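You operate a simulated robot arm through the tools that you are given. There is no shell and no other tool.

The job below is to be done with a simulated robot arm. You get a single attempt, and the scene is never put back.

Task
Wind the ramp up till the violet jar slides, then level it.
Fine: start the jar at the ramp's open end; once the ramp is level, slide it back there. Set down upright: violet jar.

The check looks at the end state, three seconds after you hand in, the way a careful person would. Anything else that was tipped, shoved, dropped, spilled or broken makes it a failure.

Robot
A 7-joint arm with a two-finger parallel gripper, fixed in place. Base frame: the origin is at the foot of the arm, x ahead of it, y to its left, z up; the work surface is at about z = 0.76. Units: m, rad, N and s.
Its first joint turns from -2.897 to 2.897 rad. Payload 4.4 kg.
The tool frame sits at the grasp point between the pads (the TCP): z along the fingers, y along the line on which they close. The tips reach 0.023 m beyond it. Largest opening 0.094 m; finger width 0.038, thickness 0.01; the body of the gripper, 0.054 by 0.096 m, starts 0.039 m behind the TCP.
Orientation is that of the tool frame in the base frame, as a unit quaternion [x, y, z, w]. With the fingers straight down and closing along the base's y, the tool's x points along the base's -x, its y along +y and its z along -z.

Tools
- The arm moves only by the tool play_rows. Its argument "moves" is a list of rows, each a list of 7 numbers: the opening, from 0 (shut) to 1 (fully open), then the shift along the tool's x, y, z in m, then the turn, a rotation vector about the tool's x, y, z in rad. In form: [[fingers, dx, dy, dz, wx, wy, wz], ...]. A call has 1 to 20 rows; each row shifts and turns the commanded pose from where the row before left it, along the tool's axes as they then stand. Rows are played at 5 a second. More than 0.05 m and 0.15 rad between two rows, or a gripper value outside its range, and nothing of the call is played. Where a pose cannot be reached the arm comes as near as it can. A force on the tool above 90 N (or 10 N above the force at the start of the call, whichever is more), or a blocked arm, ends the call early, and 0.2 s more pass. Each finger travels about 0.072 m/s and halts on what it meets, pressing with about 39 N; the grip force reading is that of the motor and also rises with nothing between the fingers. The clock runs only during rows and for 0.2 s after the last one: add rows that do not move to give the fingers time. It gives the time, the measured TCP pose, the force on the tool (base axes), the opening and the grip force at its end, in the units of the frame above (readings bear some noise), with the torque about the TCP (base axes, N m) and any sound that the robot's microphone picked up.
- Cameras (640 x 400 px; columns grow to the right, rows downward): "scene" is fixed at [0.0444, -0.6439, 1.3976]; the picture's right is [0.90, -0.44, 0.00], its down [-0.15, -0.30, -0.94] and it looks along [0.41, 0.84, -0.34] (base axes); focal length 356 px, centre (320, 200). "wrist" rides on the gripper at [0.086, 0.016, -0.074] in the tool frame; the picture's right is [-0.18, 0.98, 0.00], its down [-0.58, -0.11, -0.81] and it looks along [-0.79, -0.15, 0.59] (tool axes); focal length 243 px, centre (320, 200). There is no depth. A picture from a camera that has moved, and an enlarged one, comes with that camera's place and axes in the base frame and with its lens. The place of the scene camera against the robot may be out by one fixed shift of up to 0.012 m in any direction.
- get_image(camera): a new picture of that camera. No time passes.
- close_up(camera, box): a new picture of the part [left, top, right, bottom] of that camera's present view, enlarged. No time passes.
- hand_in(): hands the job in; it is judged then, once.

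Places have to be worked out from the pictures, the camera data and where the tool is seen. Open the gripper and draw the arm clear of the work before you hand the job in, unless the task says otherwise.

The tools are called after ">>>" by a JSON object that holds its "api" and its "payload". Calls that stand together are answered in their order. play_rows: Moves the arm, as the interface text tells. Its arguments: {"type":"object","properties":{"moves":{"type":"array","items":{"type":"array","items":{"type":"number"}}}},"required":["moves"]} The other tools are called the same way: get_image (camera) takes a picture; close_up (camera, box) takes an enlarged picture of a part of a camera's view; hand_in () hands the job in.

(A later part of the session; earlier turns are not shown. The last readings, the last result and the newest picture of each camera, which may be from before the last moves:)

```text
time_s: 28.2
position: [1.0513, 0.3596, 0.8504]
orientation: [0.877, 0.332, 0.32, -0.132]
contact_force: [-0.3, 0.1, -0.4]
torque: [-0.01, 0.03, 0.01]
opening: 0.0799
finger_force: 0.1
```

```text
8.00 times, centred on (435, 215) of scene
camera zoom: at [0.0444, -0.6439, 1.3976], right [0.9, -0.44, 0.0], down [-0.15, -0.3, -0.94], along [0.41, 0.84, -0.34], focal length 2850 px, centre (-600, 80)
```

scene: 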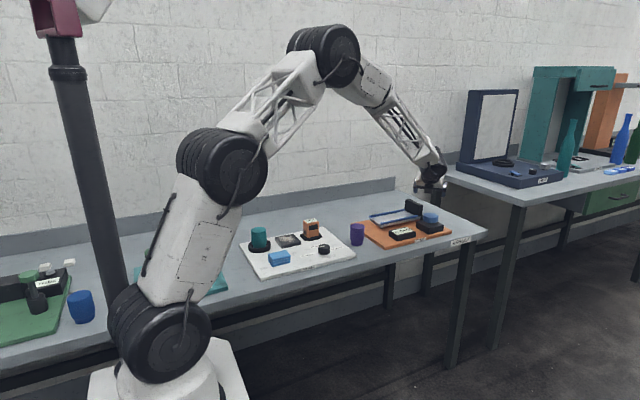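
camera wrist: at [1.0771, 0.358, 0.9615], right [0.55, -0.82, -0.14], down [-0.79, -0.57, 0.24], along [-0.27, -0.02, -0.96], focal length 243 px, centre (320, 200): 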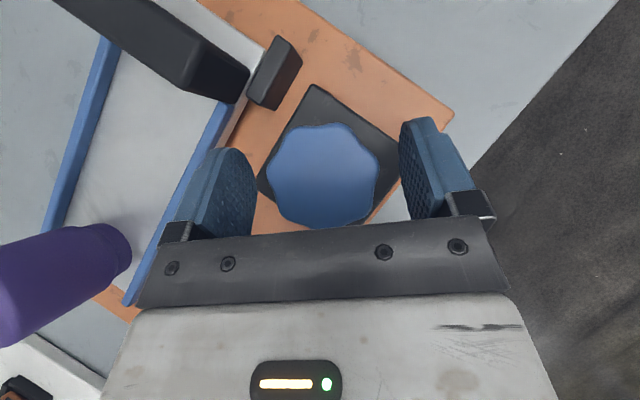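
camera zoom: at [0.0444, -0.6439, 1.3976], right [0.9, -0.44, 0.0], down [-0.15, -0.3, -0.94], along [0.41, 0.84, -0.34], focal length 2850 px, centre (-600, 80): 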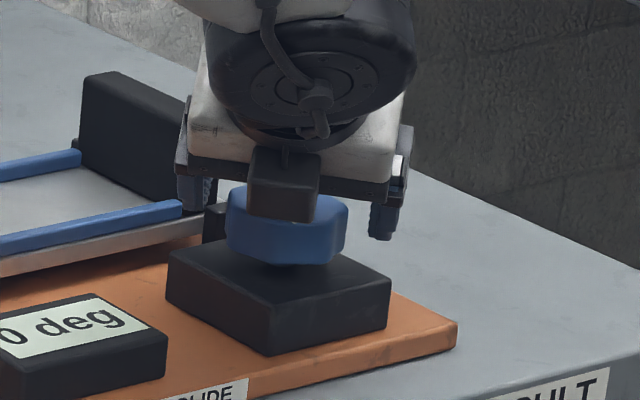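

The knob is centred between the fingers and nothing is touching. I'll go down the last 17 mm and look before closing.

>>> {"api": "play_rows", "payload": {"moves": [[0.85, -0.0055, 0, 0.0065, 0, 0, 0], [0.85, -0.0055, 0, 0.0065, 0, 0, 0], [0.85, 0, 0, 0, 0, 0, 0]]}}

>>> {"api": "close_up", "payload": {"camera": "scene", "box": [400, 190, 470, 240]}}

>>> {"api": "get_image", "payload": {"camera": "wrist"}}

```text
time_s: 29.0
position: [1.0522, 0.361, 0.8356]
orientation: [0.877, 0.332, 0.321, -0.132]
contact_force: [-4.2, -3.1, 11.7]
torque: [-0.44, -0.2, -0.29]
opening: 0.0795
finger_force: 0.0
```

```text
8.00 times, centred on (435, 215) of scene
camera zoom: at [0.0444, -0.6439, 1.3976], right [0.9, -0.44, 0.0], down [-0.15, -0.3, -0.94], along [0.41, 0.84, -0.34], focal length 2850 px, centre (-600, 80)
```

zoom: 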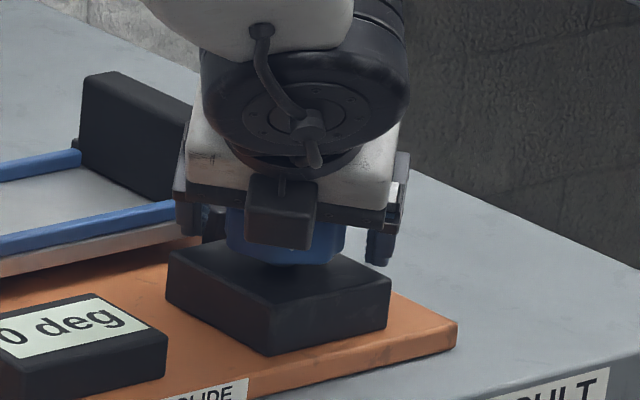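

```text
taken
camera wrist: at [1.0778, 0.3585, 0.947], right [0.55, -0.82, -0.14], down [-0.79, -0.57, 0.24], along [-0.27, -0.02, -0.96], focal length 243 px, centre (320, 200)
```

wrist: 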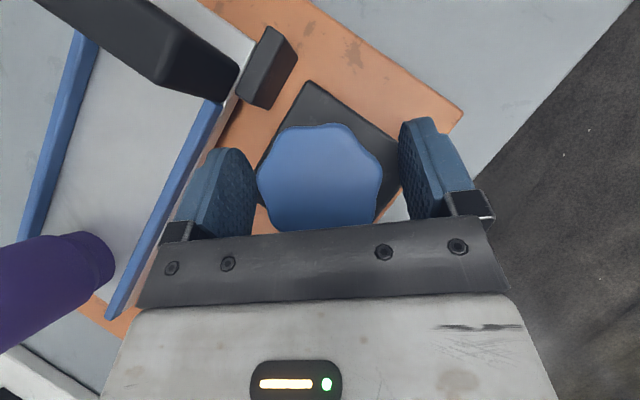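

The right fingertip has touched the box top with about 12 N. I'll raise 4 mm and then close on the knob.

>>> {"api": "play_rows", "payload": {"moves": [[0.85, 0.003, 0, -0.0035, 0, 0, 0], [0.85, 0, 0, 0, 0, 0, 0]]}}

>>> {"api": "play_rows", "payload": {"moves": [[0.7, 0, 0, 0, 0, 0, 0], [0.5, 0, 0, 0, 0, 0, 0], [0.4, 0, 0, 0, 0, 0, 0], [0.4, 0, 0, 0, 0, 0, 0]]}}

>>> {"api": "get_image", "payload": {"camera": "wrist"}}

```text
time_s: 29.6
position: [1.0507, 0.3605, 0.8368]
orientation: [0.877, 0.333, 0.319, -0.133]
contact_force: [0.5, -1.1, -0.7]
torque: [-0.03, 0.02, 0.03]
opening: 0.08
finger_force: 0.0
```

```text
time_s: 30.6
position: [1.0515, 0.361, 0.8389]
orientation: [0.878, 0.332, 0.319, -0.131]
contact_force: [-10.7, 5.6, 1.6]
torque: [-0.73, -0.4, 0.06]
opening: 0.057
finger_force: 44.8
```

```text
taken
camera wrist: at [1.0774, 0.3591, 0.9498], right [0.55, -0.82, -0.14], down [-0.79, -0.57, 0.24], along [-0.28, -0.02, -0.96], focal length 243 px, centre (320, 200)
```

wrist: 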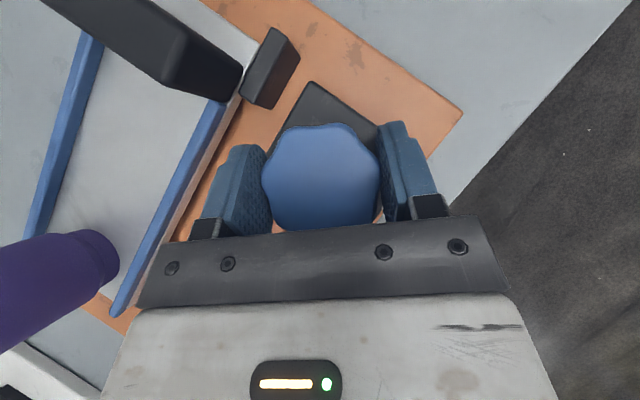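

The knob is gripped with an opening of 0.057. I'll relieve a small side load and try turning it counter-clockwise about 18° to see how the readout answers.

>>> {"api": "play_rows", "payload": {"moves": [[0.4, 0, -0.001, 0, 0, 0, 0], [0.4, 0, 0, 0, 0.0518, -0.0016, -0.061], [0.4, 0, 0, 0, 0.0518, -0.0016, -0.061], [0.4, 0, 0, 0, 0.0518, -0.0016, -0.061], [0.4, 0, 0, 0, 0.0518, -0.0016, -0.061], [0.4, 0, 0, 0, 0, 0, 0]]}}

>>> {"api": "get_image", "payload": {"camera": "wrist"}}

>>> {"api": "close_up", "payload": {"camera": "scene", "box": [360, 170, 470, 250]}}

```text
time_s: 32.0
position: [1.051, 0.3616, 0.8389]
orientation: [0.813, 0.469, 0.294, -0.181]
contact_force: [-5.3, 10.7, 2.6]
torque: [-0.44, -0.76, -1.04]
opening: 0.058
finger_force: 44.9
```

```text
taken
camera wrist: at [1.0765, 0.368, 0.9497], right [0.78, -0.61, -0.14], down [-0.57, -0.79, 0.24], along [-0.25, -0.11, -0.96], focal length 243 px, centre (320, 200)
```

wrist: 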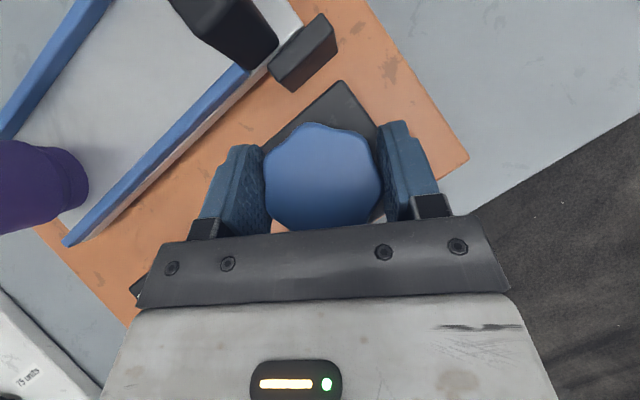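

```text
5.00 times, centred on (415, 210) of scene
camera zoom: at [0.0444, -0.6439, 1.3976], right [0.9, -0.44, 0.0], down [-0.15, -0.3, -0.94], along [0.41, 0.84, -0.34], focal length 1781 px, centre (-155, 150)
```

zoom: 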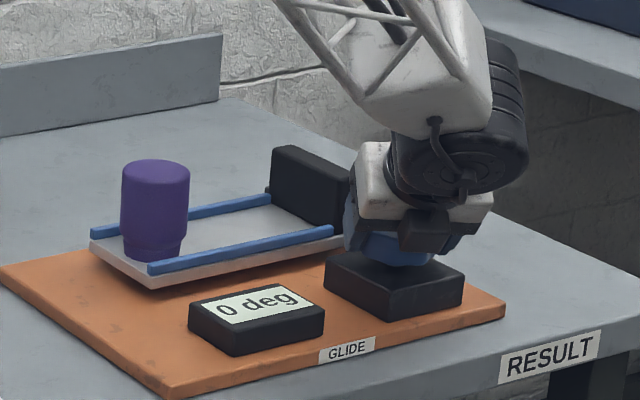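

The readout stays at 0 and the resisting torque says the knob is at its stop that way. I'll turn clockwise instead.

>>> {"api": "play_rows", "payload": {"moves": [[0.4, 0, 0, 0, -0.0518, 0.0016, 0.061], [0.4, 0, 0, 0, -0.0518, 0.0016, 0.061], [0.4, 0, 0, 0, -0.0518, 0.0016, 0.061], [0.4, 0, 0, 0, -0.0518, 0.0016, 0.061], [0.4, 0, 0, 0, 0, 0, 0]]}}

>>> {"api": "get_image", "payload": {"camera": "wrist"}}

>>> {"api": "close_up", "payload": {"camera": "scene", "box": [360, 170, 470, 250]}}

```text
time_s: 33.2
position: [1.0506, 0.3608, 0.8383]
orientation: [0.877, 0.333, 0.32, -0.132]
contact_force: [11.7, 13.3, 0.5]
torque: [-0.76, -1.13, 0.08]
opening: 0.0579
finger_force: 45.1
```

```text
taken
camera wrist: at [1.0774, 0.3593, 0.9497], right [0.55, -0.82, -0.14], down [-0.79, -0.57, 0.24], along [-0.27, -0.02, -0.96], focal length 243 px, centre (320, 200)
```

wrist: 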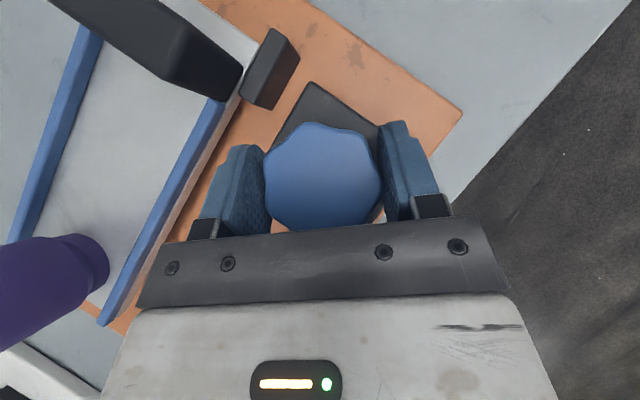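

```text
5.00 times, centred on (415, 210) of scene
camera zoom: at [0.0444, -0.6439, 1.3976], right [0.9, -0.44, 0.0], down [-0.15, -0.3, -0.94], along [0.41, 0.84, -0.34], focal length 1781 px, centre (-155, 150)
```

zoom: 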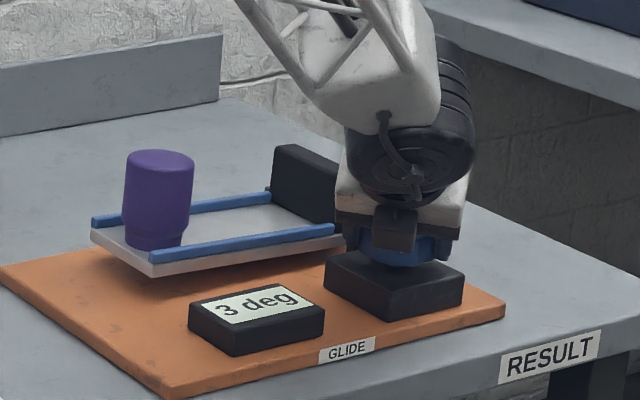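

Now it reads 3 deg after about 18° of clockwise turn, so the ratio is about 6:1. I'll turn a little further clockwise, then regrip.

>>> {"api": "play_rows", "payload": {"moves": [[0.4, 0, 0, 0, -0.0518, 0.0016, 0.061], [0.4, 0, 0, 0, -0.0518, 0.0016, 0.061], [0.4, 0, 0, 0, 0, 0, 0]]}}

>>> {"api": "close_up", "payload": {"camera": "scene", "box": [360, 170, 470, 250]}}

```text
time_s: 34.0
position: [1.0517, 0.3594, 0.8375]
orientation: [0.901, 0.262, 0.329, -0.107]
contact_force: [19.4, 14.8, 0.0]
torque: [-0.4, -0.8, 0.05]
opening: 0.0579
finger_force: 44.5
```

```text
5.00 times, centred on (415, 210) of scene
camera zoom: at [0.0444, -0.6439, 1.3976], right [0.9, -0.44, 0.0], down [-0.15, -0.3, -0.94], along [0.41, 0.84, -0.34], focal length 1781 px, centre (-155, 150)
```

zoom: 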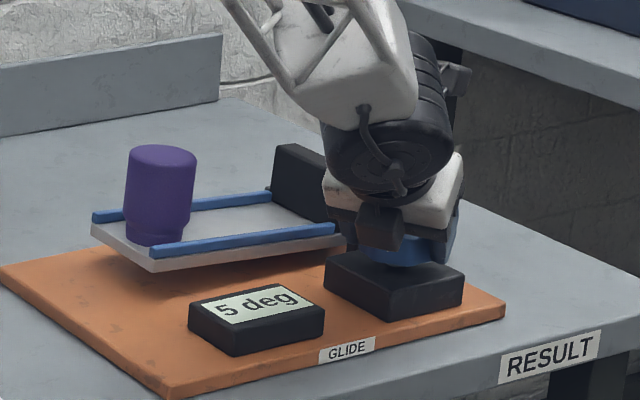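

It reads 5 deg. I'll open the fingers, check that the ramp holds, and swing back counter-clockwise for a new grip.

>>> {"api": "play_rows", "payload": {"moves": [[0.85, 0, 0, 0, 0, 0, 0], [0.85, 0, 0, 0, 0, 0, 0], [0.85, 0, 0, 0, 0, 0, 0]]}}

>>> {"api": "close_up", "payload": {"camera": "scene", "box": [360, 170, 470, 250]}}

>>> {"api": "get_image", "payload": {"camera": "wrist"}}

```text
time_s: 34.8
position: [1.0503, 0.3599, 0.8377]
orientation: [0.902, 0.261, 0.328, -0.105]
contact_force: [-0.7, 0.3, 0.4]
torque: [-0.01, -0.02, 0.01]
opening: 0.08
finger_force: 0.0
```

```text
5.00 times, centred on (415, 210) of scene
camera zoom: at [0.0444, -0.6439, 1.3976], right [0.9, -0.44, 0.0], down [-0.15, -0.3, -0.94], along [0.41, 0.84, -0.34], focal length 1781 px, centre (-155, 150)
```

zoom: 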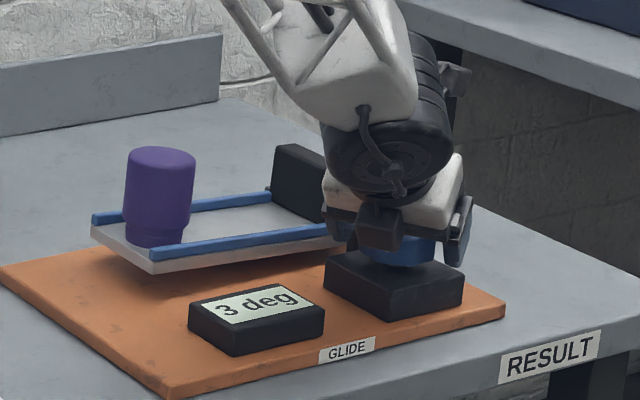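

```text
taken
camera wrist: at [1.0762, 0.3546, 0.9493], right [0.41, -0.9, -0.14], down [-0.87, -0.43, 0.24], along [-0.28, 0.02, -0.96], focal length 243 px, centre (320, 200)
```

wrist: 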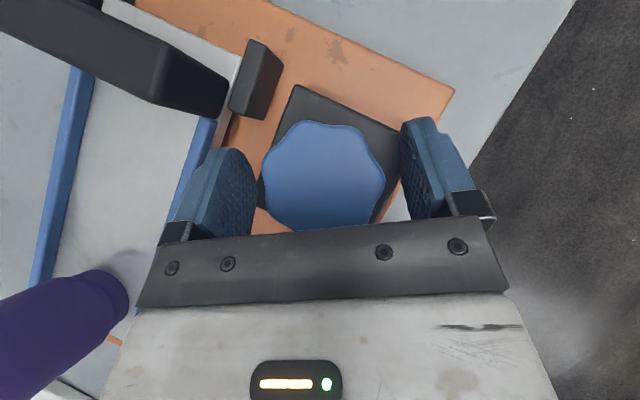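

On release the reading dropped from 5 to 3. I'll wait a second to see whether it keeps creeping back.

>>> {"api": "play_rows", "payload": {"moves": [[0.85, 0, 0, 0, 0, 0, 0], [0.85, 0, 0, 0, 0, 0, 0], [0.85, 0, 0, 0, 0, 0, 0], [0.85, 0, 0, 0, 0, 0, 0], [0.85, 0, 0, 0, 0, 0, 0]]}}

>>> {"api": "close_up", "payload": {"camera": "scene", "box": [360, 170, 470, 250]}}

```text
time_s: 36.0
position: [1.0516, 0.3609, 0.8383]
orientation: [0.902, 0.261, 0.329, -0.106]
contact_force: [0.0, 0.4, 0.3]
torque: [-0.01, 0.02, 0.02]
opening: 0.0799
finger_force: 0.0
```

```text
5.00 times, centred on (415, 210) of scene
camera zoom: at [0.0444, -0.6439, 1.3976], right [0.9, -0.44, 0.0], down [-0.15, -0.3, -0.94], along [0.41, 0.84, -0.34], focal length 1781 px, centre (-155, 150)
```

zoom: 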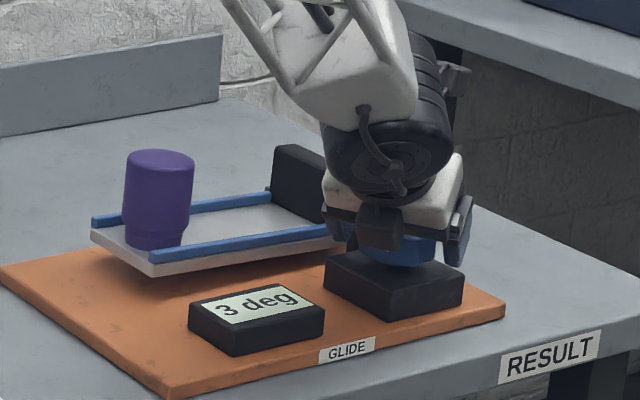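

It holds at 3 deg, so the drop came only from the release. I'll swing counter-clockwise with open fingers to get a fresh grip.

>>> {"api": "play_rows", "payload": {"moves": [[0.85, 0, 0, 0, 0.0907, -0.0028, -0.1067], [0.85, 0, 0, 0, 0.0907, -0.0028, -0.1067], [0.85, 0, 0, 0, 0.0907, -0.0028, -0.1067], [0.85, 0, 0, 0, 0.0907, -0.0028, -0.1067], [0.85, 0, 0, 0, 0.0907, -0.0028, -0.1067], [0.85, 0, 0, 0, 0.0907, -0.0028, -0.1067], [0.85, 0, 0, 0, 0, 0, 0]]}}

>>> {"api": "get_image", "payload": {"camera": "wrist"}}

>>> {"api": "get_image", "payload": {"camera": "scene"}}

```text
time_s: 37.6
position: [1.0506, 0.3609, 0.8383]
orientation: [0.716, 0.607, 0.256, -0.231]
contact_force: [0.0, -0.8, 0.3]
torque: [0.01, 0.0, 0.0]
opening: 0.0798
finger_force: 0.0
```

```text
taken
camera wrist: at [1.0722, 0.3757, 0.9497], right [0.95, -0.29, -0.14], down [-0.25, -0.94, 0.24], along [-0.2, -0.19, -0.96], focal length 243 px, centre (320, 200)
```

wrist: 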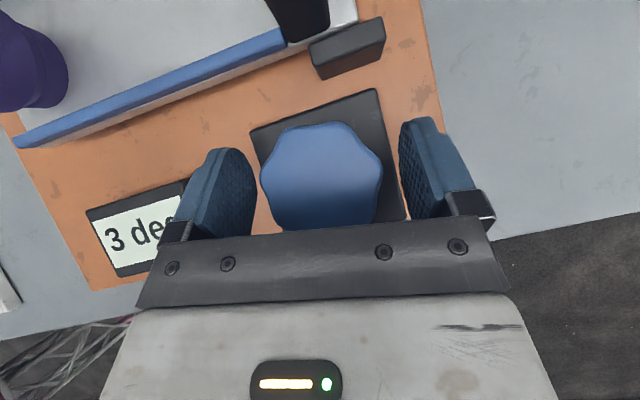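

```text
taken
```

scene: 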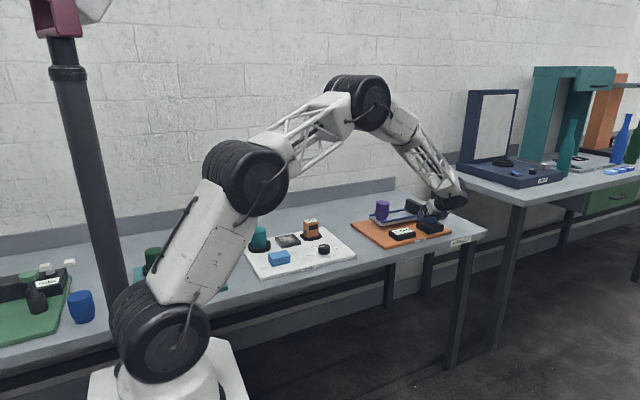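

It reaches 81° freely with the readout in view. I'll go a little further and then close.

>>> {"api": "play_rows", "payload": {"moves": [[0.85, 0, 0, 0, 0.0907, -0.0028, -0.1067], [0.85, 0, 0, 0, 0.0907, -0.0028, -0.1067], [0.85, 0, 0, 0, 0, 0, 0]]}}

>>> {"api": "play_rows", "payload": {"moves": [[0.7, 0, 0, 0, 0, 0, 0], [0.5, 0, 0, 0, 0, 0, 0], [0.4, 0, 0, 0, 0, 0, 0], [0.4, 0, 0, 0, 0, 0, 0]]}}

>>> {"api": "get_image", "payload": {"camera": "wrist"}}

```text
time_s: 38.4
position: [1.0525, 0.3608, 0.8377]
orientation: [0.625, 0.7, 0.223, -0.264]
contact_force: [0.2, -0.4, -0.5]
torque: [-0.03, -0.02, -0.01]
opening: 0.0801
finger_force: 0.1
```

```text
time_s: 39.4
position: [1.0505, 0.3612, 0.8376]
orientation: [0.624, 0.701, 0.221, -0.266]
contact_force: [-50.9, -12.6, 12.3]
torque: [-0.08, 0.1, 0.04]
opening: 0.0561
finger_force: 44.9
```

```text
taken
camera wrist: at [1.0671, 0.381, 0.9496], right [0.99, -0.02, -0.14], down [0.01, -0.97, 0.24], along [-0.14, -0.24, -0.96], focal length 243 px, centre (320, 200)
```

wrist: 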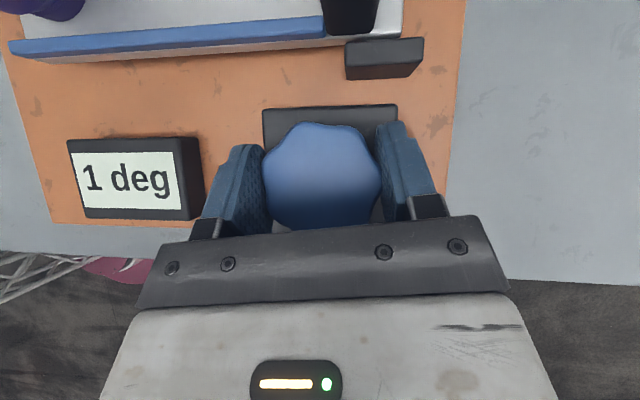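

Closing turned the knob slightly, to 1 deg, and there's a 51 N side load along x, so the knob's axis lies about 3 mm toward -x. I'll relieve that and wind clockwise.

>>> {"api": "play_rows", "payload": {"moves": [[0.4, 0, -0.0015, 0, 0, 0, 0], [0.4, 0, -0.0015, 0, 0, 0, 0], [0.4, 0, 0, 0, 0, 0, 0]]}}

>>> {"api": "play_rows", "payload": {"moves": [[0.4, 0, 0, 0, -0.0518, 0.0016, 0.061], [0.4, 0, 0, 0, -0.0518, 0.0016, 0.061], [0.4, 0, 0, 0, -0.0518, 0.0016, 0.061], [0.4, 0, 0, 0, -0.0518, 0.0016, 0.061], [0.4, 0, 0, 0, -0.0518, 0.0016, 0.061], [0.4, 0, 0, 0, -0.0518, 0.0016, 0.061], [0.4, 0, 0, 0, 0, 0, 0]]}}

>>> {"api": "close_up", "payload": {"camera": "scene", "box": [360, 170, 470, 250]}}

>>> {"api": "get_image", "payload": {"camera": "wrist"}}

```text
time_s: 40.2
position: [1.0502, 0.3592, 0.8374]
orientation: [0.625, 0.7, 0.224, -0.263]
contact_force: [79.3, 31.2, -29.8]
torque: [0.29, -1.07, 0.2]
opening: 0.0562
finger_force: 45.1
```

```text
time_s: 41.8
position: [1.0487, 0.3589, 0.8386]
orientation: [0.774, 0.53, 0.28, -0.204]
contact_force: [48.0, -8.5, 14.5]
torque: [-0.04, -1.65, -0.02]
opening: 0.0591
finger_force: 24.2
```

```text
5.00 times, centred on (415, 210) of scene
camera zoom: at [0.0444, -0.6439, 1.3976], right [0.9, -0.44, 0.0], down [-0.15, -0.3, -0.94], along [0.41, 0.84, -0.34], focal length 1781 px, centre (-155, 150)
```

zoom: 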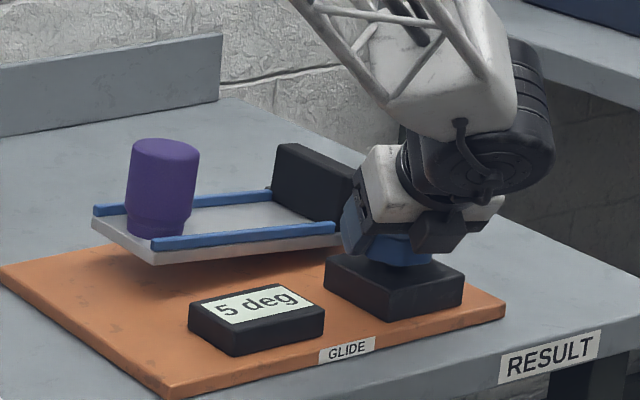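

```text
taken
camera wrist: at [1.0724, 0.3691, 0.9503], right [0.87, -0.48, -0.14], down [-0.44, -0.87, 0.24], along [-0.23, -0.15, -0.96], focal length 243 px, centre (320, 200)
```

wrist: 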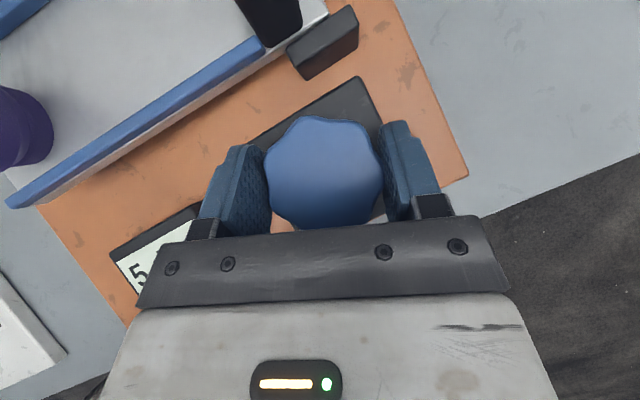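

The reading is 5 deg with no slip. The arm is stiff at roughly 40 N/mm, so I over-corrected; I'll shift back about 1.2 mm and keep winding.

>>> {"api": "play_rows", "payload": {"moves": [[0.4, 0.0002, 0.0012, 0.0001, 0, 0, 0], [0.4, 0, 0, 0, 0, 0, 0]]}}

>>> {"api": "play_rows", "payload": {"moves": [[0.4, 0, 0, 0, -0.0518, 0.0016, 0.061], [0.4, 0, 0, 0, -0.0518, 0.0016, 0.061], [0.4, 0, 0, 0, -0.0518, 0.0016, 0.061], [0.4, 0, 0, 0, 0, 0, 0]]}}

>>> {"api": "close_up", "payload": {"camera": "scene", "box": [360, 170, 470, 250]}}

```text
time_s: 42.4
position: [1.0501, 0.3583, 0.8381]
orientation: [0.774, 0.531, 0.279, -0.204]
contact_force: [39.8, -18.2, 18.4]
torque: [-0.64, -1.38, 0.02]
opening: 0.0568
finger_force: 22.2
```

```text
time_s: 43.4
position: [1.0493, 0.3588, 0.8373]
orientation: [0.831, 0.435, 0.301, -0.17]
contact_force: [32.5, -30.0, 13.7]
torque: [-0.94, -0.86, 0.04]
opening: 0.0569
finger_force: 22.0
```

```text
5.00 times, centred on (415, 210) of scene
camera zoom: at [0.0444, -0.6439, 1.3976], right [0.9, -0.44, 0.0], down [-0.15, -0.3, -0.94], along [0.41, 0.84, -0.34], focal length 1781 px, centre (-155, 150)
```

zoom: 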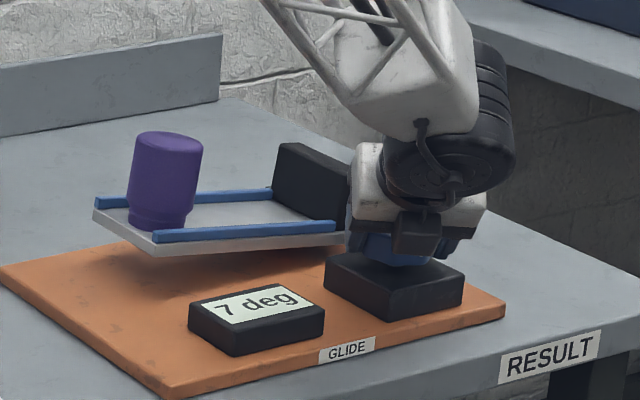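

It reads 7 deg and the jar is still standing. There's still a side load along the closing axis, so I'll shift another millimetre and keep going.

>>> {"api": "play_rows", "payload": {"moves": [[0.4, 0, 0.0012, 0, 0, 0, 0], [0.4, 0, 0, 0, 0, 0, 0]]}}

>>> {"api": "play_rows", "payload": {"moves": [[0.4, 0, 0, 0, -0.0518, 0.0016, 0.061], [0.4, 0, 0, 0, -0.0518, 0.0016, 0.061], [0.4, 0, 0, 0, -0.0518, 0.0016, 0.061], [0.4, 0, 0, 0, 0, 0, 0]]}}

>>> {"api": "close_up", "payload": {"camera": "scene", "box": [360, 170, 470, 250]}}

>>> {"api": "get_image", "payload": {"camera": "wrist"}}

```text
time_s: 44.0
position: [1.0496, 0.3583, 0.8359]
orientation: [0.831, 0.435, 0.301, -0.17]
contact_force: [7.3, -29.6, 17.1]
torque: [-1.15, -0.71, 0.09]
opening: 0.0567
finger_force: 45.0
```

```text
time_s: 45.0
position: [1.0489, 0.3591, 0.8368]
orientation: [0.878, 0.332, 0.319, -0.132]
contact_force: [-21.5, -19.7, 12.8]
torque: [-0.61, -0.31, 0.09]
opening: 0.0562
finger_force: 44.9
```

```text
5.00 times, centred on (415, 210) of scene
camera zoom: at [0.0444, -0.6439, 1.3976], right [0.9, -0.44, 0.0], down [-0.15, -0.3, -0.94], along [0.41, 0.84, -0.34], focal length 1781 px, centre (-155, 150)
```

zoom: 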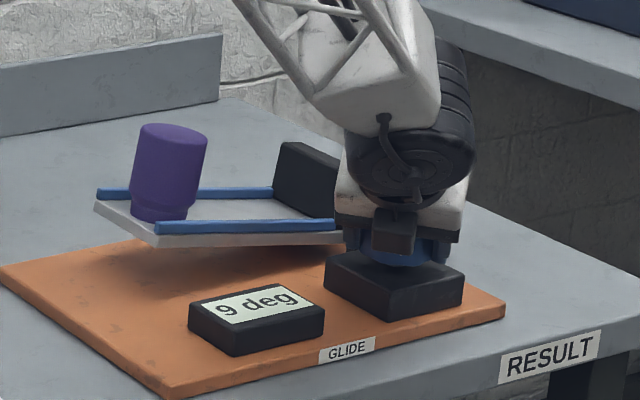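

```text
taken
camera wrist: at [1.0761, 0.3577, 0.9482], right [0.55, -0.82, -0.14], down [-0.79, -0.57, 0.24], along [-0.28, -0.02, -0.96], focal length 243 px, centre (320, 200)
```

wrist: 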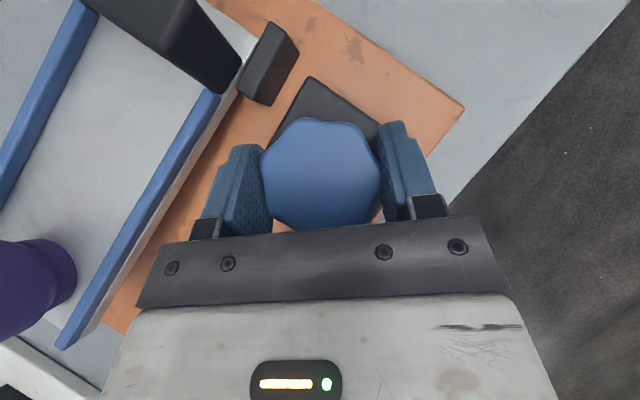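

It reads 9 deg. I'll relieve the inward load, turn 9° more, and regrip.

>>> {"api": "play_rows", "payload": {"moves": [[0.4, -0.0005, 0, -0.0004, 0, 0, 0], [0.4, 0, 0, 0, -0.0518, 0.0016, 0.061], [0.4, 0, 0, 0, -0.0518, 0.0016, 0.061], [0.4, 0, 0, 0, 0, 0, 0]]}}

>>> {"api": "close_up", "payload": {"camera": "scene", "box": [360, 170, 470, 250]}}

```text
time_s: 46.0
position: [1.0501, 0.3596, 0.8365]
orientation: [0.902, 0.261, 0.328, -0.107]
contact_force: [-15.3, -2.9, -5.0]
torque: [-0.96, -1.05, 0.04]
opening: 0.0563
finger_force: 45.3
```

```text
5.00 times, centred on (415, 210) of scene
camera zoom: at [0.0444, -0.6439, 1.3976], right [0.9, -0.44, 0.0], down [-0.15, -0.3, -0.94], along [0.41, 0.84, -0.34], focal length 1781 px, centre (-155, 150)
```

zoom: 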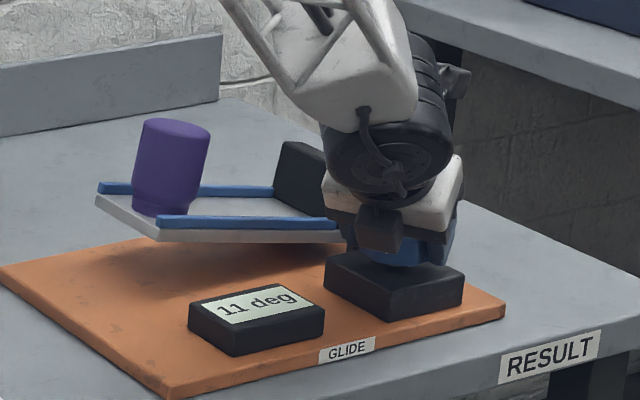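

It's at 11 deg. The knob has 7 lobes, so regripping 51.4° (one lobe pitch) away should give the same seat. I'll open and check the reading.

>>> {"api": "play_rows", "payload": {"moves": [[0.65, 0, 0, 0, 0, 0, 0], [0.75, 0, 0, 0, 0, 0, 0], [0.85, 0, 0, 0, 0, 0, 0], [0.85, 0, 0, 0, 0, 0, 0]]}}

>>> {"api": "close_up", "payload": {"camera": "scene", "box": [360, 170, 470, 250]}}

>>> {"api": "get_image", "payload": {"camera": "wrist"}}

```text
time_s: 47.0
position: [1.0512, 0.3596, 0.8381]
orientation: [0.901, 0.261, 0.329, -0.107]
contact_force: [0.4, 0.5, -0.3]
torque: [-0.02, -0.01, 0.0]
opening: 0.0801
finger_force: 0.0
```

```text
5.00 times, centred on (415, 210) of scene
camera zoom: at [0.0444, -0.6439, 1.3976], right [0.9, -0.44, 0.0], down [-0.15, -0.3, -0.94], along [0.41, 0.84, -0.34], focal length 1781 px, centre (-155, 150)
```

zoom: 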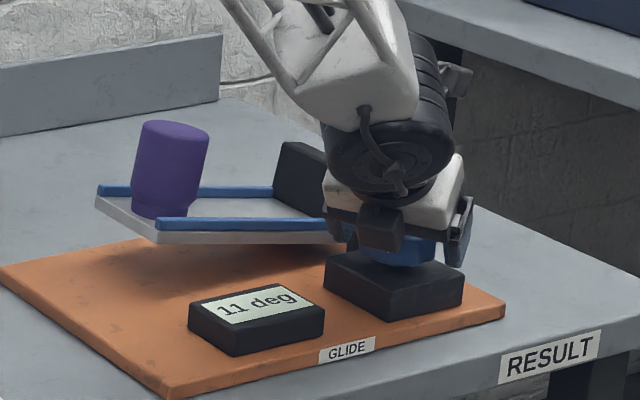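

```text
taken
camera wrist: at [1.076, 0.3534, 0.9493], right [0.41, -0.9, -0.14], down [-0.87, -0.43, 0.24], along [-0.28, 0.02, -0.96], focal length 243 px, centre (320, 200)
```

wrist: 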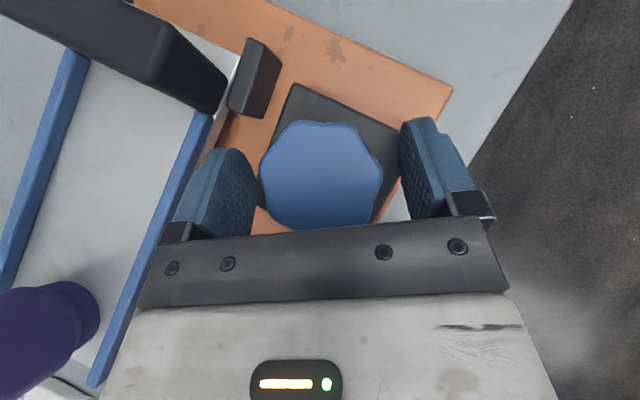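

The ramp stays at 11 deg. I'll swing 51.4° counter-clockwise and regrip.

>>> {"api": "play_rows", "payload": {"moves": [[0.85, 0, 0, 0, 0.0831, -0.0026, -0.0977], [0.85, 0, 0, 0, 0.0831, -0.0026, -0.0977], [0.85, 0, 0, 0, 0.0831, -0.0026, -0.0977], [0.85, 0, 0, 0, 0.0831, -0.0026, -0.0977], [0.85, 0, 0, 0, 0.0831, -0.0026, -0.0977], [0.85, 0, 0, 0, 0.0831, -0.0026, -0.0977], [0.85, 0, 0, 0, 0.0831, -0.0026, -0.0977], [0.85, 0, 0, 0, 0, 0, 0], [0.7, 0, 0, 0, 0, 0, 0], [0.6, 0, 0, 0, 0, 0, 0], [0.5, 0, 0, 0, 0, 0, 0], [0.4, 0, 0, 0, 0, 0, 0], [0.4, 0, 0, 0, 0, 0, 0]]}}

>>> {"api": "get_image", "payload": {"camera": "wrist"}}

```text
time_s: 49.8
position: [1.0499, 0.3574, 0.8378]
orientation: [0.699, 0.627, 0.249, -0.238]
contact_force: [2.2, -0.3, -2.2]
torque: [-0.08, -1.29, 0.07]
opening: 0.0582
finger_force: 45.1
```

```text
taken
camera wrist: at [1.0711, 0.3751, 0.9494], right [0.96, -0.24, -0.14], down [-0.2, -0.95, 0.24], along [-0.19, -0.2, -0.96], focal length 243 px, centre (320, 200)
```

wrist: 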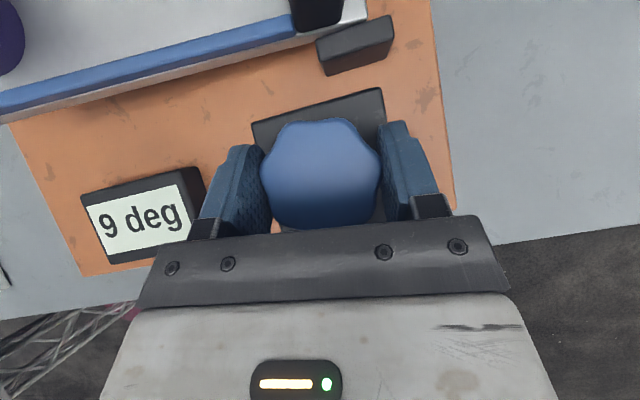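

It's gripped cleanly at 9 deg with almost no side load. I'll wind clockwise in short strokes and watch the jar.

>>> {"api": "play_rows", "payload": {"moves": [[0.4, 0, 0, 0, -0.0518, 0.0016, 0.061], [0.4, 0, 0, 0, -0.0518, 0.0016, 0.061], [0.4, 0, 0, 0, -0.0518, 0.0016, 0.061], [0.4, 0, 0, 0, -0.0518, 0.0016, 0.061], [0.4, 0, 0, 0, -0.0518, 0.0016, 0.061], [0.4, 0, 0, 0, 0, 0, 0]]}}

>>> {"api": "close_up", "payload": {"camera": "scene", "box": [360, 170, 470, 250]}}

```text
time_s: 51.2
position: [1.0497, 0.3589, 0.8384]
orientation: [0.81, 0.474, 0.291, -0.184]
contact_force: [-20.6, -6.9, 3.0]
torque: [-0.65, -0.9, 0.09]
opening: 0.0577
finger_force: 44.5
```

```text
5.00 times, centred on (415, 210) of scene
camera zoom: at [0.0444, -0.6439, 1.3976], right [0.9, -0.44, 0.0], down [-0.15, -0.3, -0.94], along [0.41, 0.84, -0.34], focal length 1781 px, centre (-155, 150)
```

zoom: 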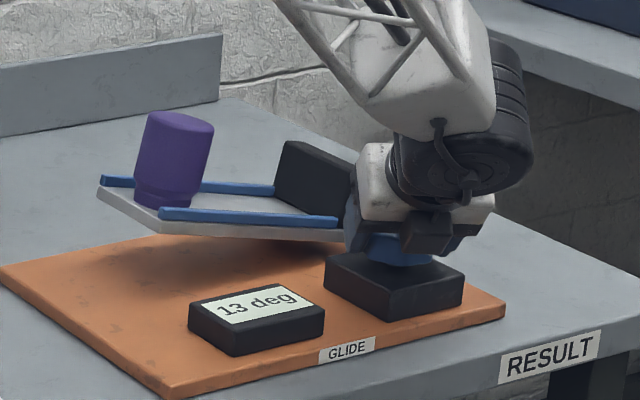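

It reads 13 deg with the jar holding. I'll continue winding slowly.

>>> {"api": "play_rows", "payload": {"moves": [[0.4, 0, 0, 0, -0.0389, 0.0012, 0.0457], [0.4, 0, 0, 0, -0.0389, 0.0012, 0.0457], [0.4, 0, 0, 0, -0.0389, 0.0012, 0.0457], [0.4, 0, 0, 0, 0, 0, 0]]}}

>>> {"api": "close_up", "payload": {"camera": "scene", "box": [360, 170, 470, 250]}}

>>> {"api": "play_rows", "payload": {"moves": [[0.4, 0, 0, 0, -0.0389, 0.0012, 0.0457], [0.4, 0, 0, 0, -0.0389, 0.0012, 0.0457], [0.4, 0, 0, 0, 0, 0, 0]]}}

>>> {"api": "close_up", "payload": {"camera": "scene", "box": [360, 170, 470, 250]}}

```text
time_s: 52.2
position: [1.0497, 0.3588, 0.8382]
orientation: [0.85, 0.399, 0.307, -0.155]
contact_force: [-0.2, 1.1, -7.5]
torque: [-0.96, -1.24, 0.07]
opening: 0.0584
finger_force: 45.5
```

```text
5.00 times, centred on (415, 210) of scene
camera zoom: at [0.0444, -0.6439, 1.3976], right [0.9, -0.44, 0.0], down [-0.15, -0.3, -0.94], along [0.41, 0.84, -0.34], focal length 1781 px, centre (-155, 150)
```

zoom: 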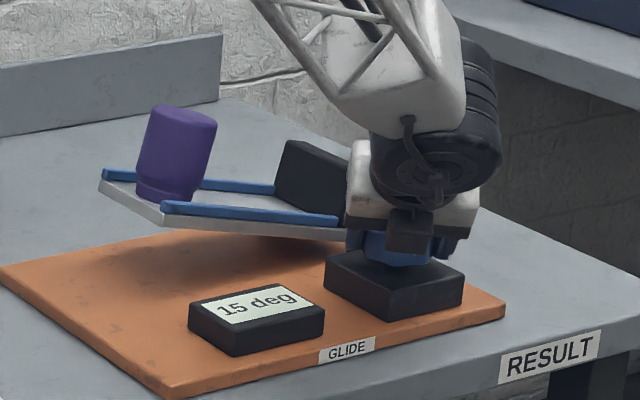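

```text
time_s: 53.0
position: [1.0498, 0.359, 0.8384]
orientation: [0.872, 0.347, 0.317, -0.138]
contact_force: [-10.1, -6.8, -5.7]
torque: [-0.51, -0.5, 0.05]
opening: 0.0577
finger_force: 45.1
```

```text
5.00 times, centred on (415, 210) of scene
camera zoom: at [0.0444, -0.6439, 1.3976], right [0.9, -0.44, 0.0], down [-0.15, -0.3, -0.94], along [0.41, 0.84, -0.34], focal length 1781 px, centre (-155, 150)
```

zoom: 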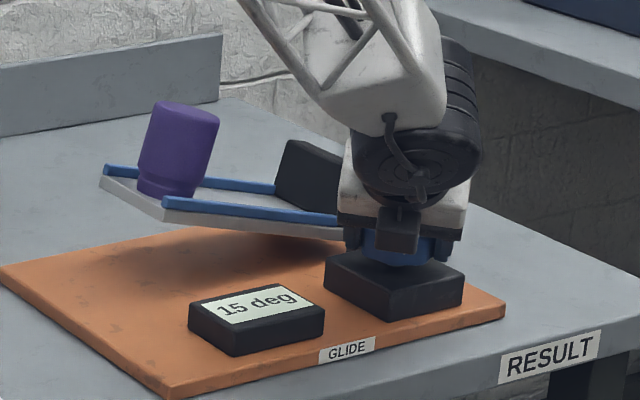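

It reads 15 deg and the jar hasn't moved along the deck. I'll keep winding.

>>> {"api": "play_rows", "payload": {"moves": [[0.4, 0, 0, 0, -0.0389, 0.0012, 0.0457], [0.4, 0, 0, 0, -0.0389, 0.0012, 0.0457], [0.4, 0, 0, 0, 0, 0, 0]]}}

>>> {"api": "close_up", "payload": {"camera": "scene", "box": [360, 170, 470, 250]}}

>>> {"api": "play_rows", "payload": {"moves": [[0.4, 0, 0, 0, -0.0389, 0.0012, 0.0457], [0.4, 0, 0, 0, 0, 0, 0]]}}

>>> {"api": "close_up", "payload": {"camera": "scene", "box": [360, 170, 470, 250]}}

```text
time_s: 53.8
position: [1.0512, 0.3591, 0.8377]
orientation: [0.891, 0.295, 0.324, -0.119]
contact_force: [-0.6, -8.5, -8.4]
torque: [-0.73, -0.8, 0.1]
opening: 0.0578
finger_force: 45.1
```

```text
5.00 times, centred on (415, 210) of scene
camera zoom: at [0.0444, -0.6439, 1.3976], right [0.9, -0.44, 0.0], down [-0.15, -0.3, -0.94], along [0.41, 0.84, -0.34], focal length 1781 px, centre (-155, 150)
```

zoom: 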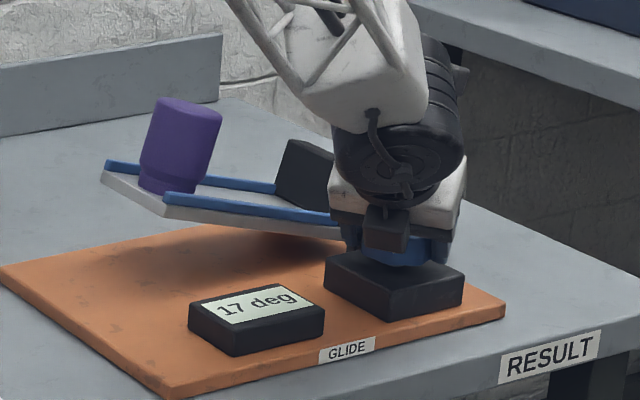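

```text
time_s: 54.4
position: [1.0488, 0.3596, 0.8379]
orientation: [0.9, 0.268, 0.327, -0.109]
contact_force: [-3.6, -10.1, -8.2]
torque: [-0.86, -0.73, 0.07]
opening: 0.0576
finger_force: 45.2
```

```text
5.00 times, centred on (415, 210) of scene
camera zoom: at [0.0444, -0.6439, 1.3976], right [0.9, -0.44, 0.0], down [-0.15, -0.3, -0.94], along [0.41, 0.84, -0.34], focal length 1781 px, centre (-155, 150)
```

zoom: 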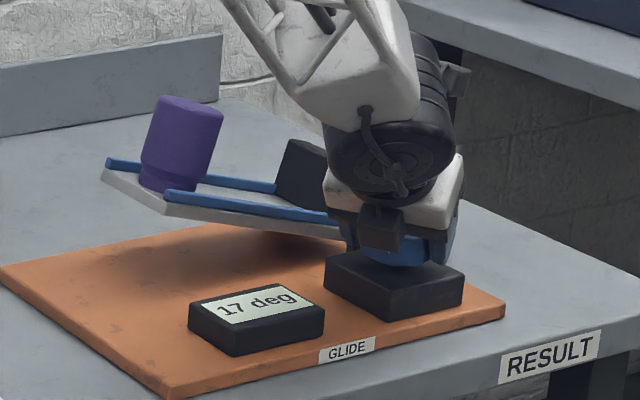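

It's at 17 deg with the jar still holding. Time for another regrip: open, swing back 51.4°, close.

>>> {"api": "play_rows", "payload": {"moves": [[0.65, 0, 0, 0, 0, 0, 0], [0.75, 0, 0, 0, 0, 0, 0], [0.85, 0, 0, 0, 0, 0, 0], [0.85, 0, 0, 0, 0, 0, 0], [0.85, 0, 0, 0, 0.0831, -0.0026, -0.0977], [0.85, 0, 0, 0, 0.0831, -0.0026, -0.0977], [0.85, 0, 0, 0, 0.0831, -0.0026, -0.0977], [0.85, 0, 0, 0, 0.0831, -0.0026, -0.0977], [0.85, 0, 0, 0, 0.0831, -0.0026, -0.0977], [0.85, 0, 0, 0, 0.0831, -0.0026, -0.0977], [0.85, 0, 0, 0, 0.0831, -0.0026, -0.0977], [0.85, 0, 0, 0, 0, 0, 0]]}}

>>> {"api": "get_image", "payload": {"camera": "wrist"}}

>>> {"api": "play_rows", "payload": {"moves": [[0.7, 0, 0, 0, 0, 0, 0], [0.6, 0, 0, 0, 0, 0, 0], [0.5, 0, 0, 0, 0, 0, 0], [0.4, 0, 0, 0, 0, 0, 0], [0.4, 0, 0, 0, 0, 0, 0]]}}

>>> {"api": "get_image", "payload": {"camera": "wrist"}}

>>> {"api": "close_up", "payload": {"camera": "scene", "box": [360, 170, 470, 250]}}

```text
time_s: 57.0
position: [1.05, 0.3588, 0.8381]
orientation: [0.694, 0.632, 0.247, -0.239]
contact_force: [-0.3, 0.0, -0.4]
torque: [0.02, 0.0, -0.03]
opening: 0.08
finger_force: 0.1
```

```text
taken
camera wrist: at [1.0707, 0.3752, 0.9491], right [0.96, -0.22, -0.14], down [-0.18, -0.95, 0.24], along [-0.19, -0.21, -0.96], focal length 243 px, centre (320, 200)
```

wrist: 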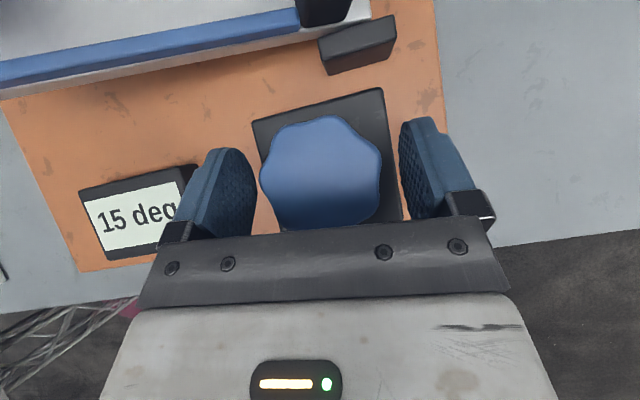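

```text
time_s: 58.2
position: [1.0496, 0.3587, 0.8377]
orientation: [0.694, 0.632, 0.247, -0.239]
contact_force: [0.3, 0.2, -1.2]
torque: [-0.36, -1.16, 0.09]
opening: 0.0576
finger_force: 44.7
```

```text
taken
camera wrist: at [1.0708, 0.3752, 0.949], right [0.96, -0.22, -0.14], down [-0.19, -0.95, 0.24], along [-0.19, -0.21, -0.96], focal length 243 px, centre (320, 200)
```

wrist: 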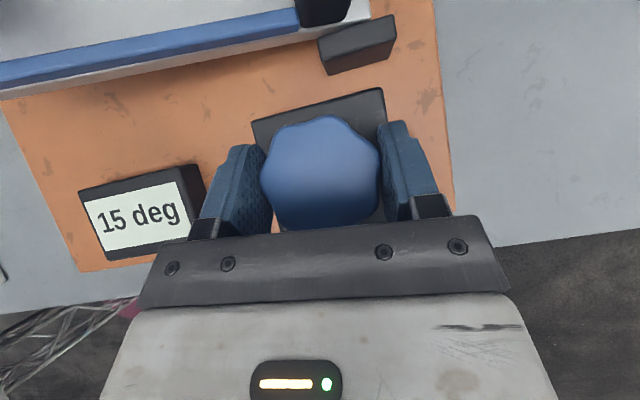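

```text
5.00 times, centred on (415, 210) of scene
camera zoom: at [0.0444, -0.6439, 1.3976], right [0.9, -0.44, 0.0], down [-0.15, -0.3, -0.94], along [0.41, 0.84, -0.34], focal length 1781 px, centre (-155, 150)
```

zoom: 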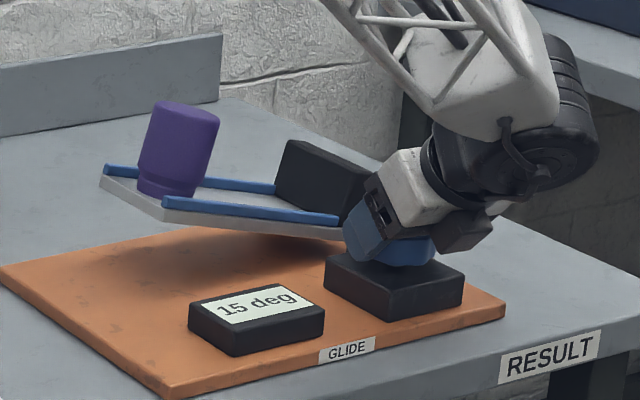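

It's regripped at 15 deg with no side load. I'll wind clockwise again, checking the jar at each stage.

>>> {"api": "play_rows", "payload": {"moves": [[0.4, 0, 0, 0, -0.0518, 0.0016, 0.061], [0.4, 0, 0, 0, -0.0518, 0.0016, 0.061], [0.4, 0, 0, 0, -0.0518, 0.0016, 0.061], [0.4, 0, 0, 0, -0.0389, 0.0012, 0.0457], [0.4, 0, 0, 0, 0, 0, 0]]}}

>>> {"api": "close_up", "payload": {"camera": "scene", "box": [360, 170, 470, 250]}}

>>> {"api": "play_rows", "payload": {"moves": [[0.4, 0, 0, 0, -0.0389, 0.0012, 0.0457], [0.4, 0, 0, 0, -0.0389, 0.0012, 0.0457], [0.4, 0, 0, 0, 0, 0, 0]]}}

>>> {"api": "close_up", "payload": {"camera": "scene", "box": [360, 170, 470, 250]}}

```text
time_s: 59.4
position: [1.0502, 0.3587, 0.8374]
orientation: [0.782, 0.52, 0.28, -0.2]
contact_force: [-6.2, -13.1, -2.3]
torque: [-0.84, -1.01, 0.07]
opening: 0.0576
finger_force: 44.6
```

```text
5.00 times, centred on (415, 210) of scene
camera zoom: at [0.0444, -0.6439, 1.3976], right [0.9, -0.44, 0.0], down [-0.15, -0.3, -0.94], along [0.41, 0.84, -0.34], focal length 1781 px, centre (-155, 150)
```

zoom: 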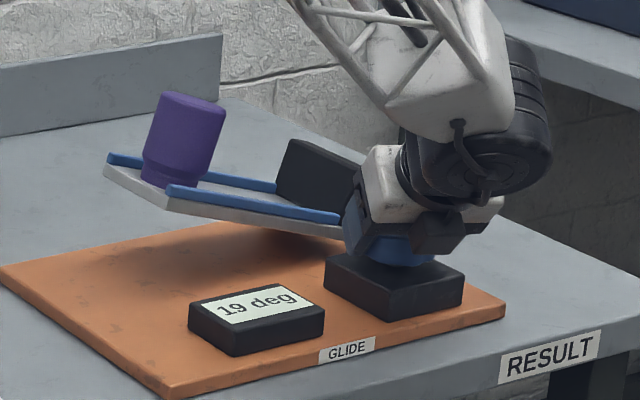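

```text
time_s: 60.2
position: [1.0497, 0.3596, 0.8379]
orientation: [0.811, 0.473, 0.292, -0.183]
contact_force: [-11.9, -28.3, -6.2]
torque: [-1.18, -0.89, 0.07]
opening: 0.0577
finger_force: 45.5
```

```text
5.00 times, centred on (415, 210) of scene
camera zoom: at [0.0444, -0.6439, 1.3976], right [0.9, -0.44, 0.0], down [-0.15, -0.3, -0.94], along [0.41, 0.84, -0.34], focal length 1781 px, centre (-155, 150)
```

zoom: 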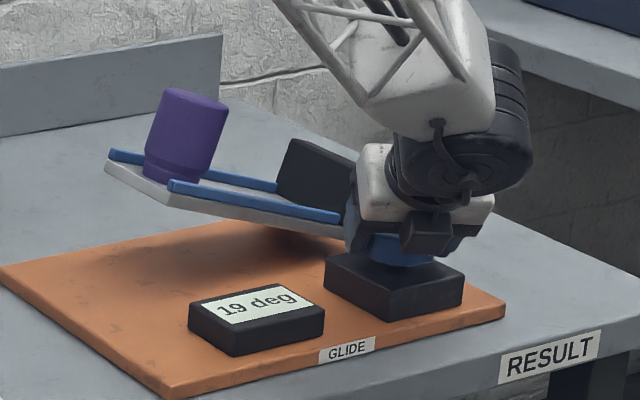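

It shows 19 deg, with the jar holding. I'll relieve the small inward load and continue.

>>> {"api": "play_rows", "payload": {"moves": [[0.4, -0.0005, 0, -0.0004, 0, 0, 0], [0.4, 0, 0, 0, -0.0389, 0.0012, 0.0457], [0.4, 0, 0, 0, 0, 0, 0]]}}

>>> {"api": "close_up", "payload": {"camera": "scene", "box": [360, 170, 470, 250]}}

>>> {"api": "play_rows", "payload": {"moves": [[0.4, 0, 0, 0, -0.0389, 0.0012, 0.0457], [0.4, 0, 0, 0, 0, 0, 0]]}}

>>> {"api": "close_up", "payload": {"camera": "scene", "box": [360, 170, 470, 250]}}

>>> {"api": "play_rows", "payload": {"moves": [[0.4, 0, 0, 0, -0.0389, 0.0012, 0.0457], [0.4, 0, 0, 0, 0, 0, 0]]}}

>>> {"api": "close_up", "payload": {"camera": "scene", "box": [360, 170, 470, 250]}}

```text
time_s: 61.0
position: [1.0493, 0.3585, 0.8364]
orientation: [0.824, 0.449, 0.297, -0.175]
contact_force: [-3.3, -19.2, -9.2]
torque: [-0.42, -0.89, 0.05]
opening: 0.0575
finger_force: 44.7
```

```text
5.00 times, centred on (415, 210) of scene
camera zoom: at [0.0444, -0.6439, 1.3976], right [0.9, -0.44, 0.0], down [-0.15, -0.3, -0.94], along [0.41, 0.84, -0.34], focal length 1781 px, centre (-155, 150)
```

zoom: 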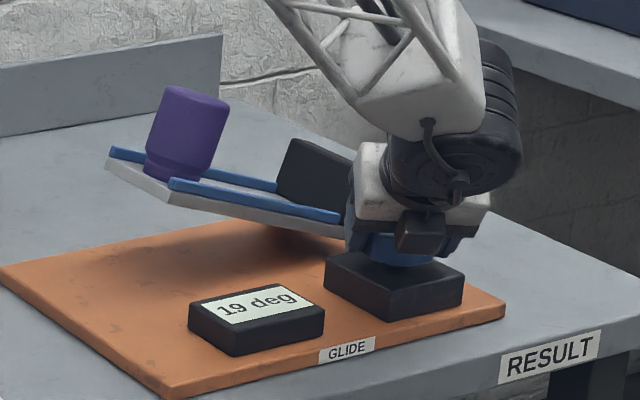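

```text
time_s: 61.6
position: [1.0498, 0.3593, 0.8376]
orientation: [0.837, 0.425, 0.302, -0.166]
contact_force: [-14.0, -14.1, -6.7]
torque: [-1.21, -0.33, 0.09]
opening: 0.0576
finger_force: 44.6
```

```text
5.00 times, centred on (415, 210) of scene
camera zoom: at [0.0444, -0.6439, 1.3976], right [0.9, -0.44, 0.0], down [-0.15, -0.3, -0.94], along [0.41, 0.84, -0.34], focal length 1781 px, centre (-155, 150)
```

zoom: 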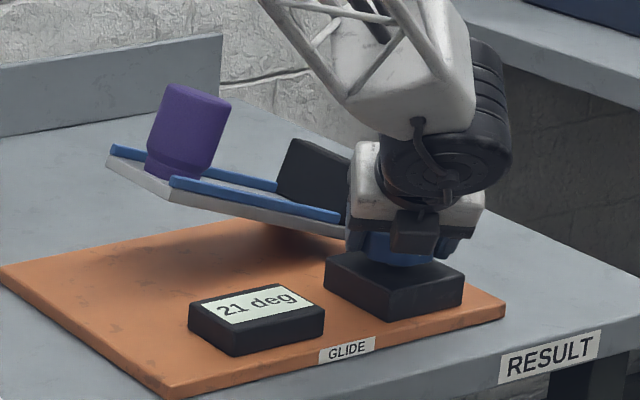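

```text
time_s: 62.2
position: [1.0499, 0.3592, 0.8373]
orientation: [0.85, 0.399, 0.307, -0.156]
contact_force: [5.0, -1.9, -13.7]
torque: [-0.85, -0.95, 0.07]
opening: 0.0578
finger_force: 45.1
```

```text
5.00 times, centred on (415, 210) of scene
camera zoom: at [0.0444, -0.6439, 1.3976], right [0.9, -0.44, 0.0], down [-0.15, -0.3, -0.94], along [0.41, 0.84, -0.34], focal length 1781 px, centre (-155, 150)
```

zoom: 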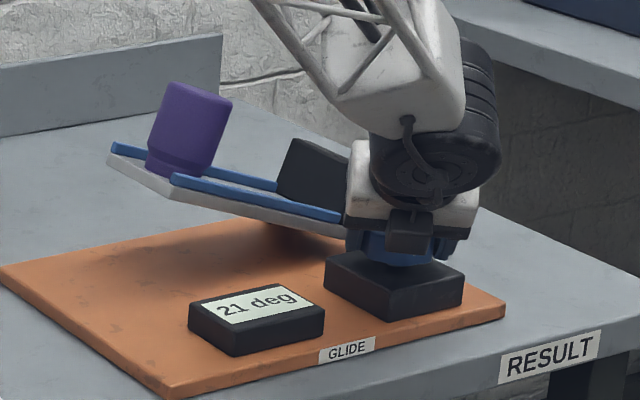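

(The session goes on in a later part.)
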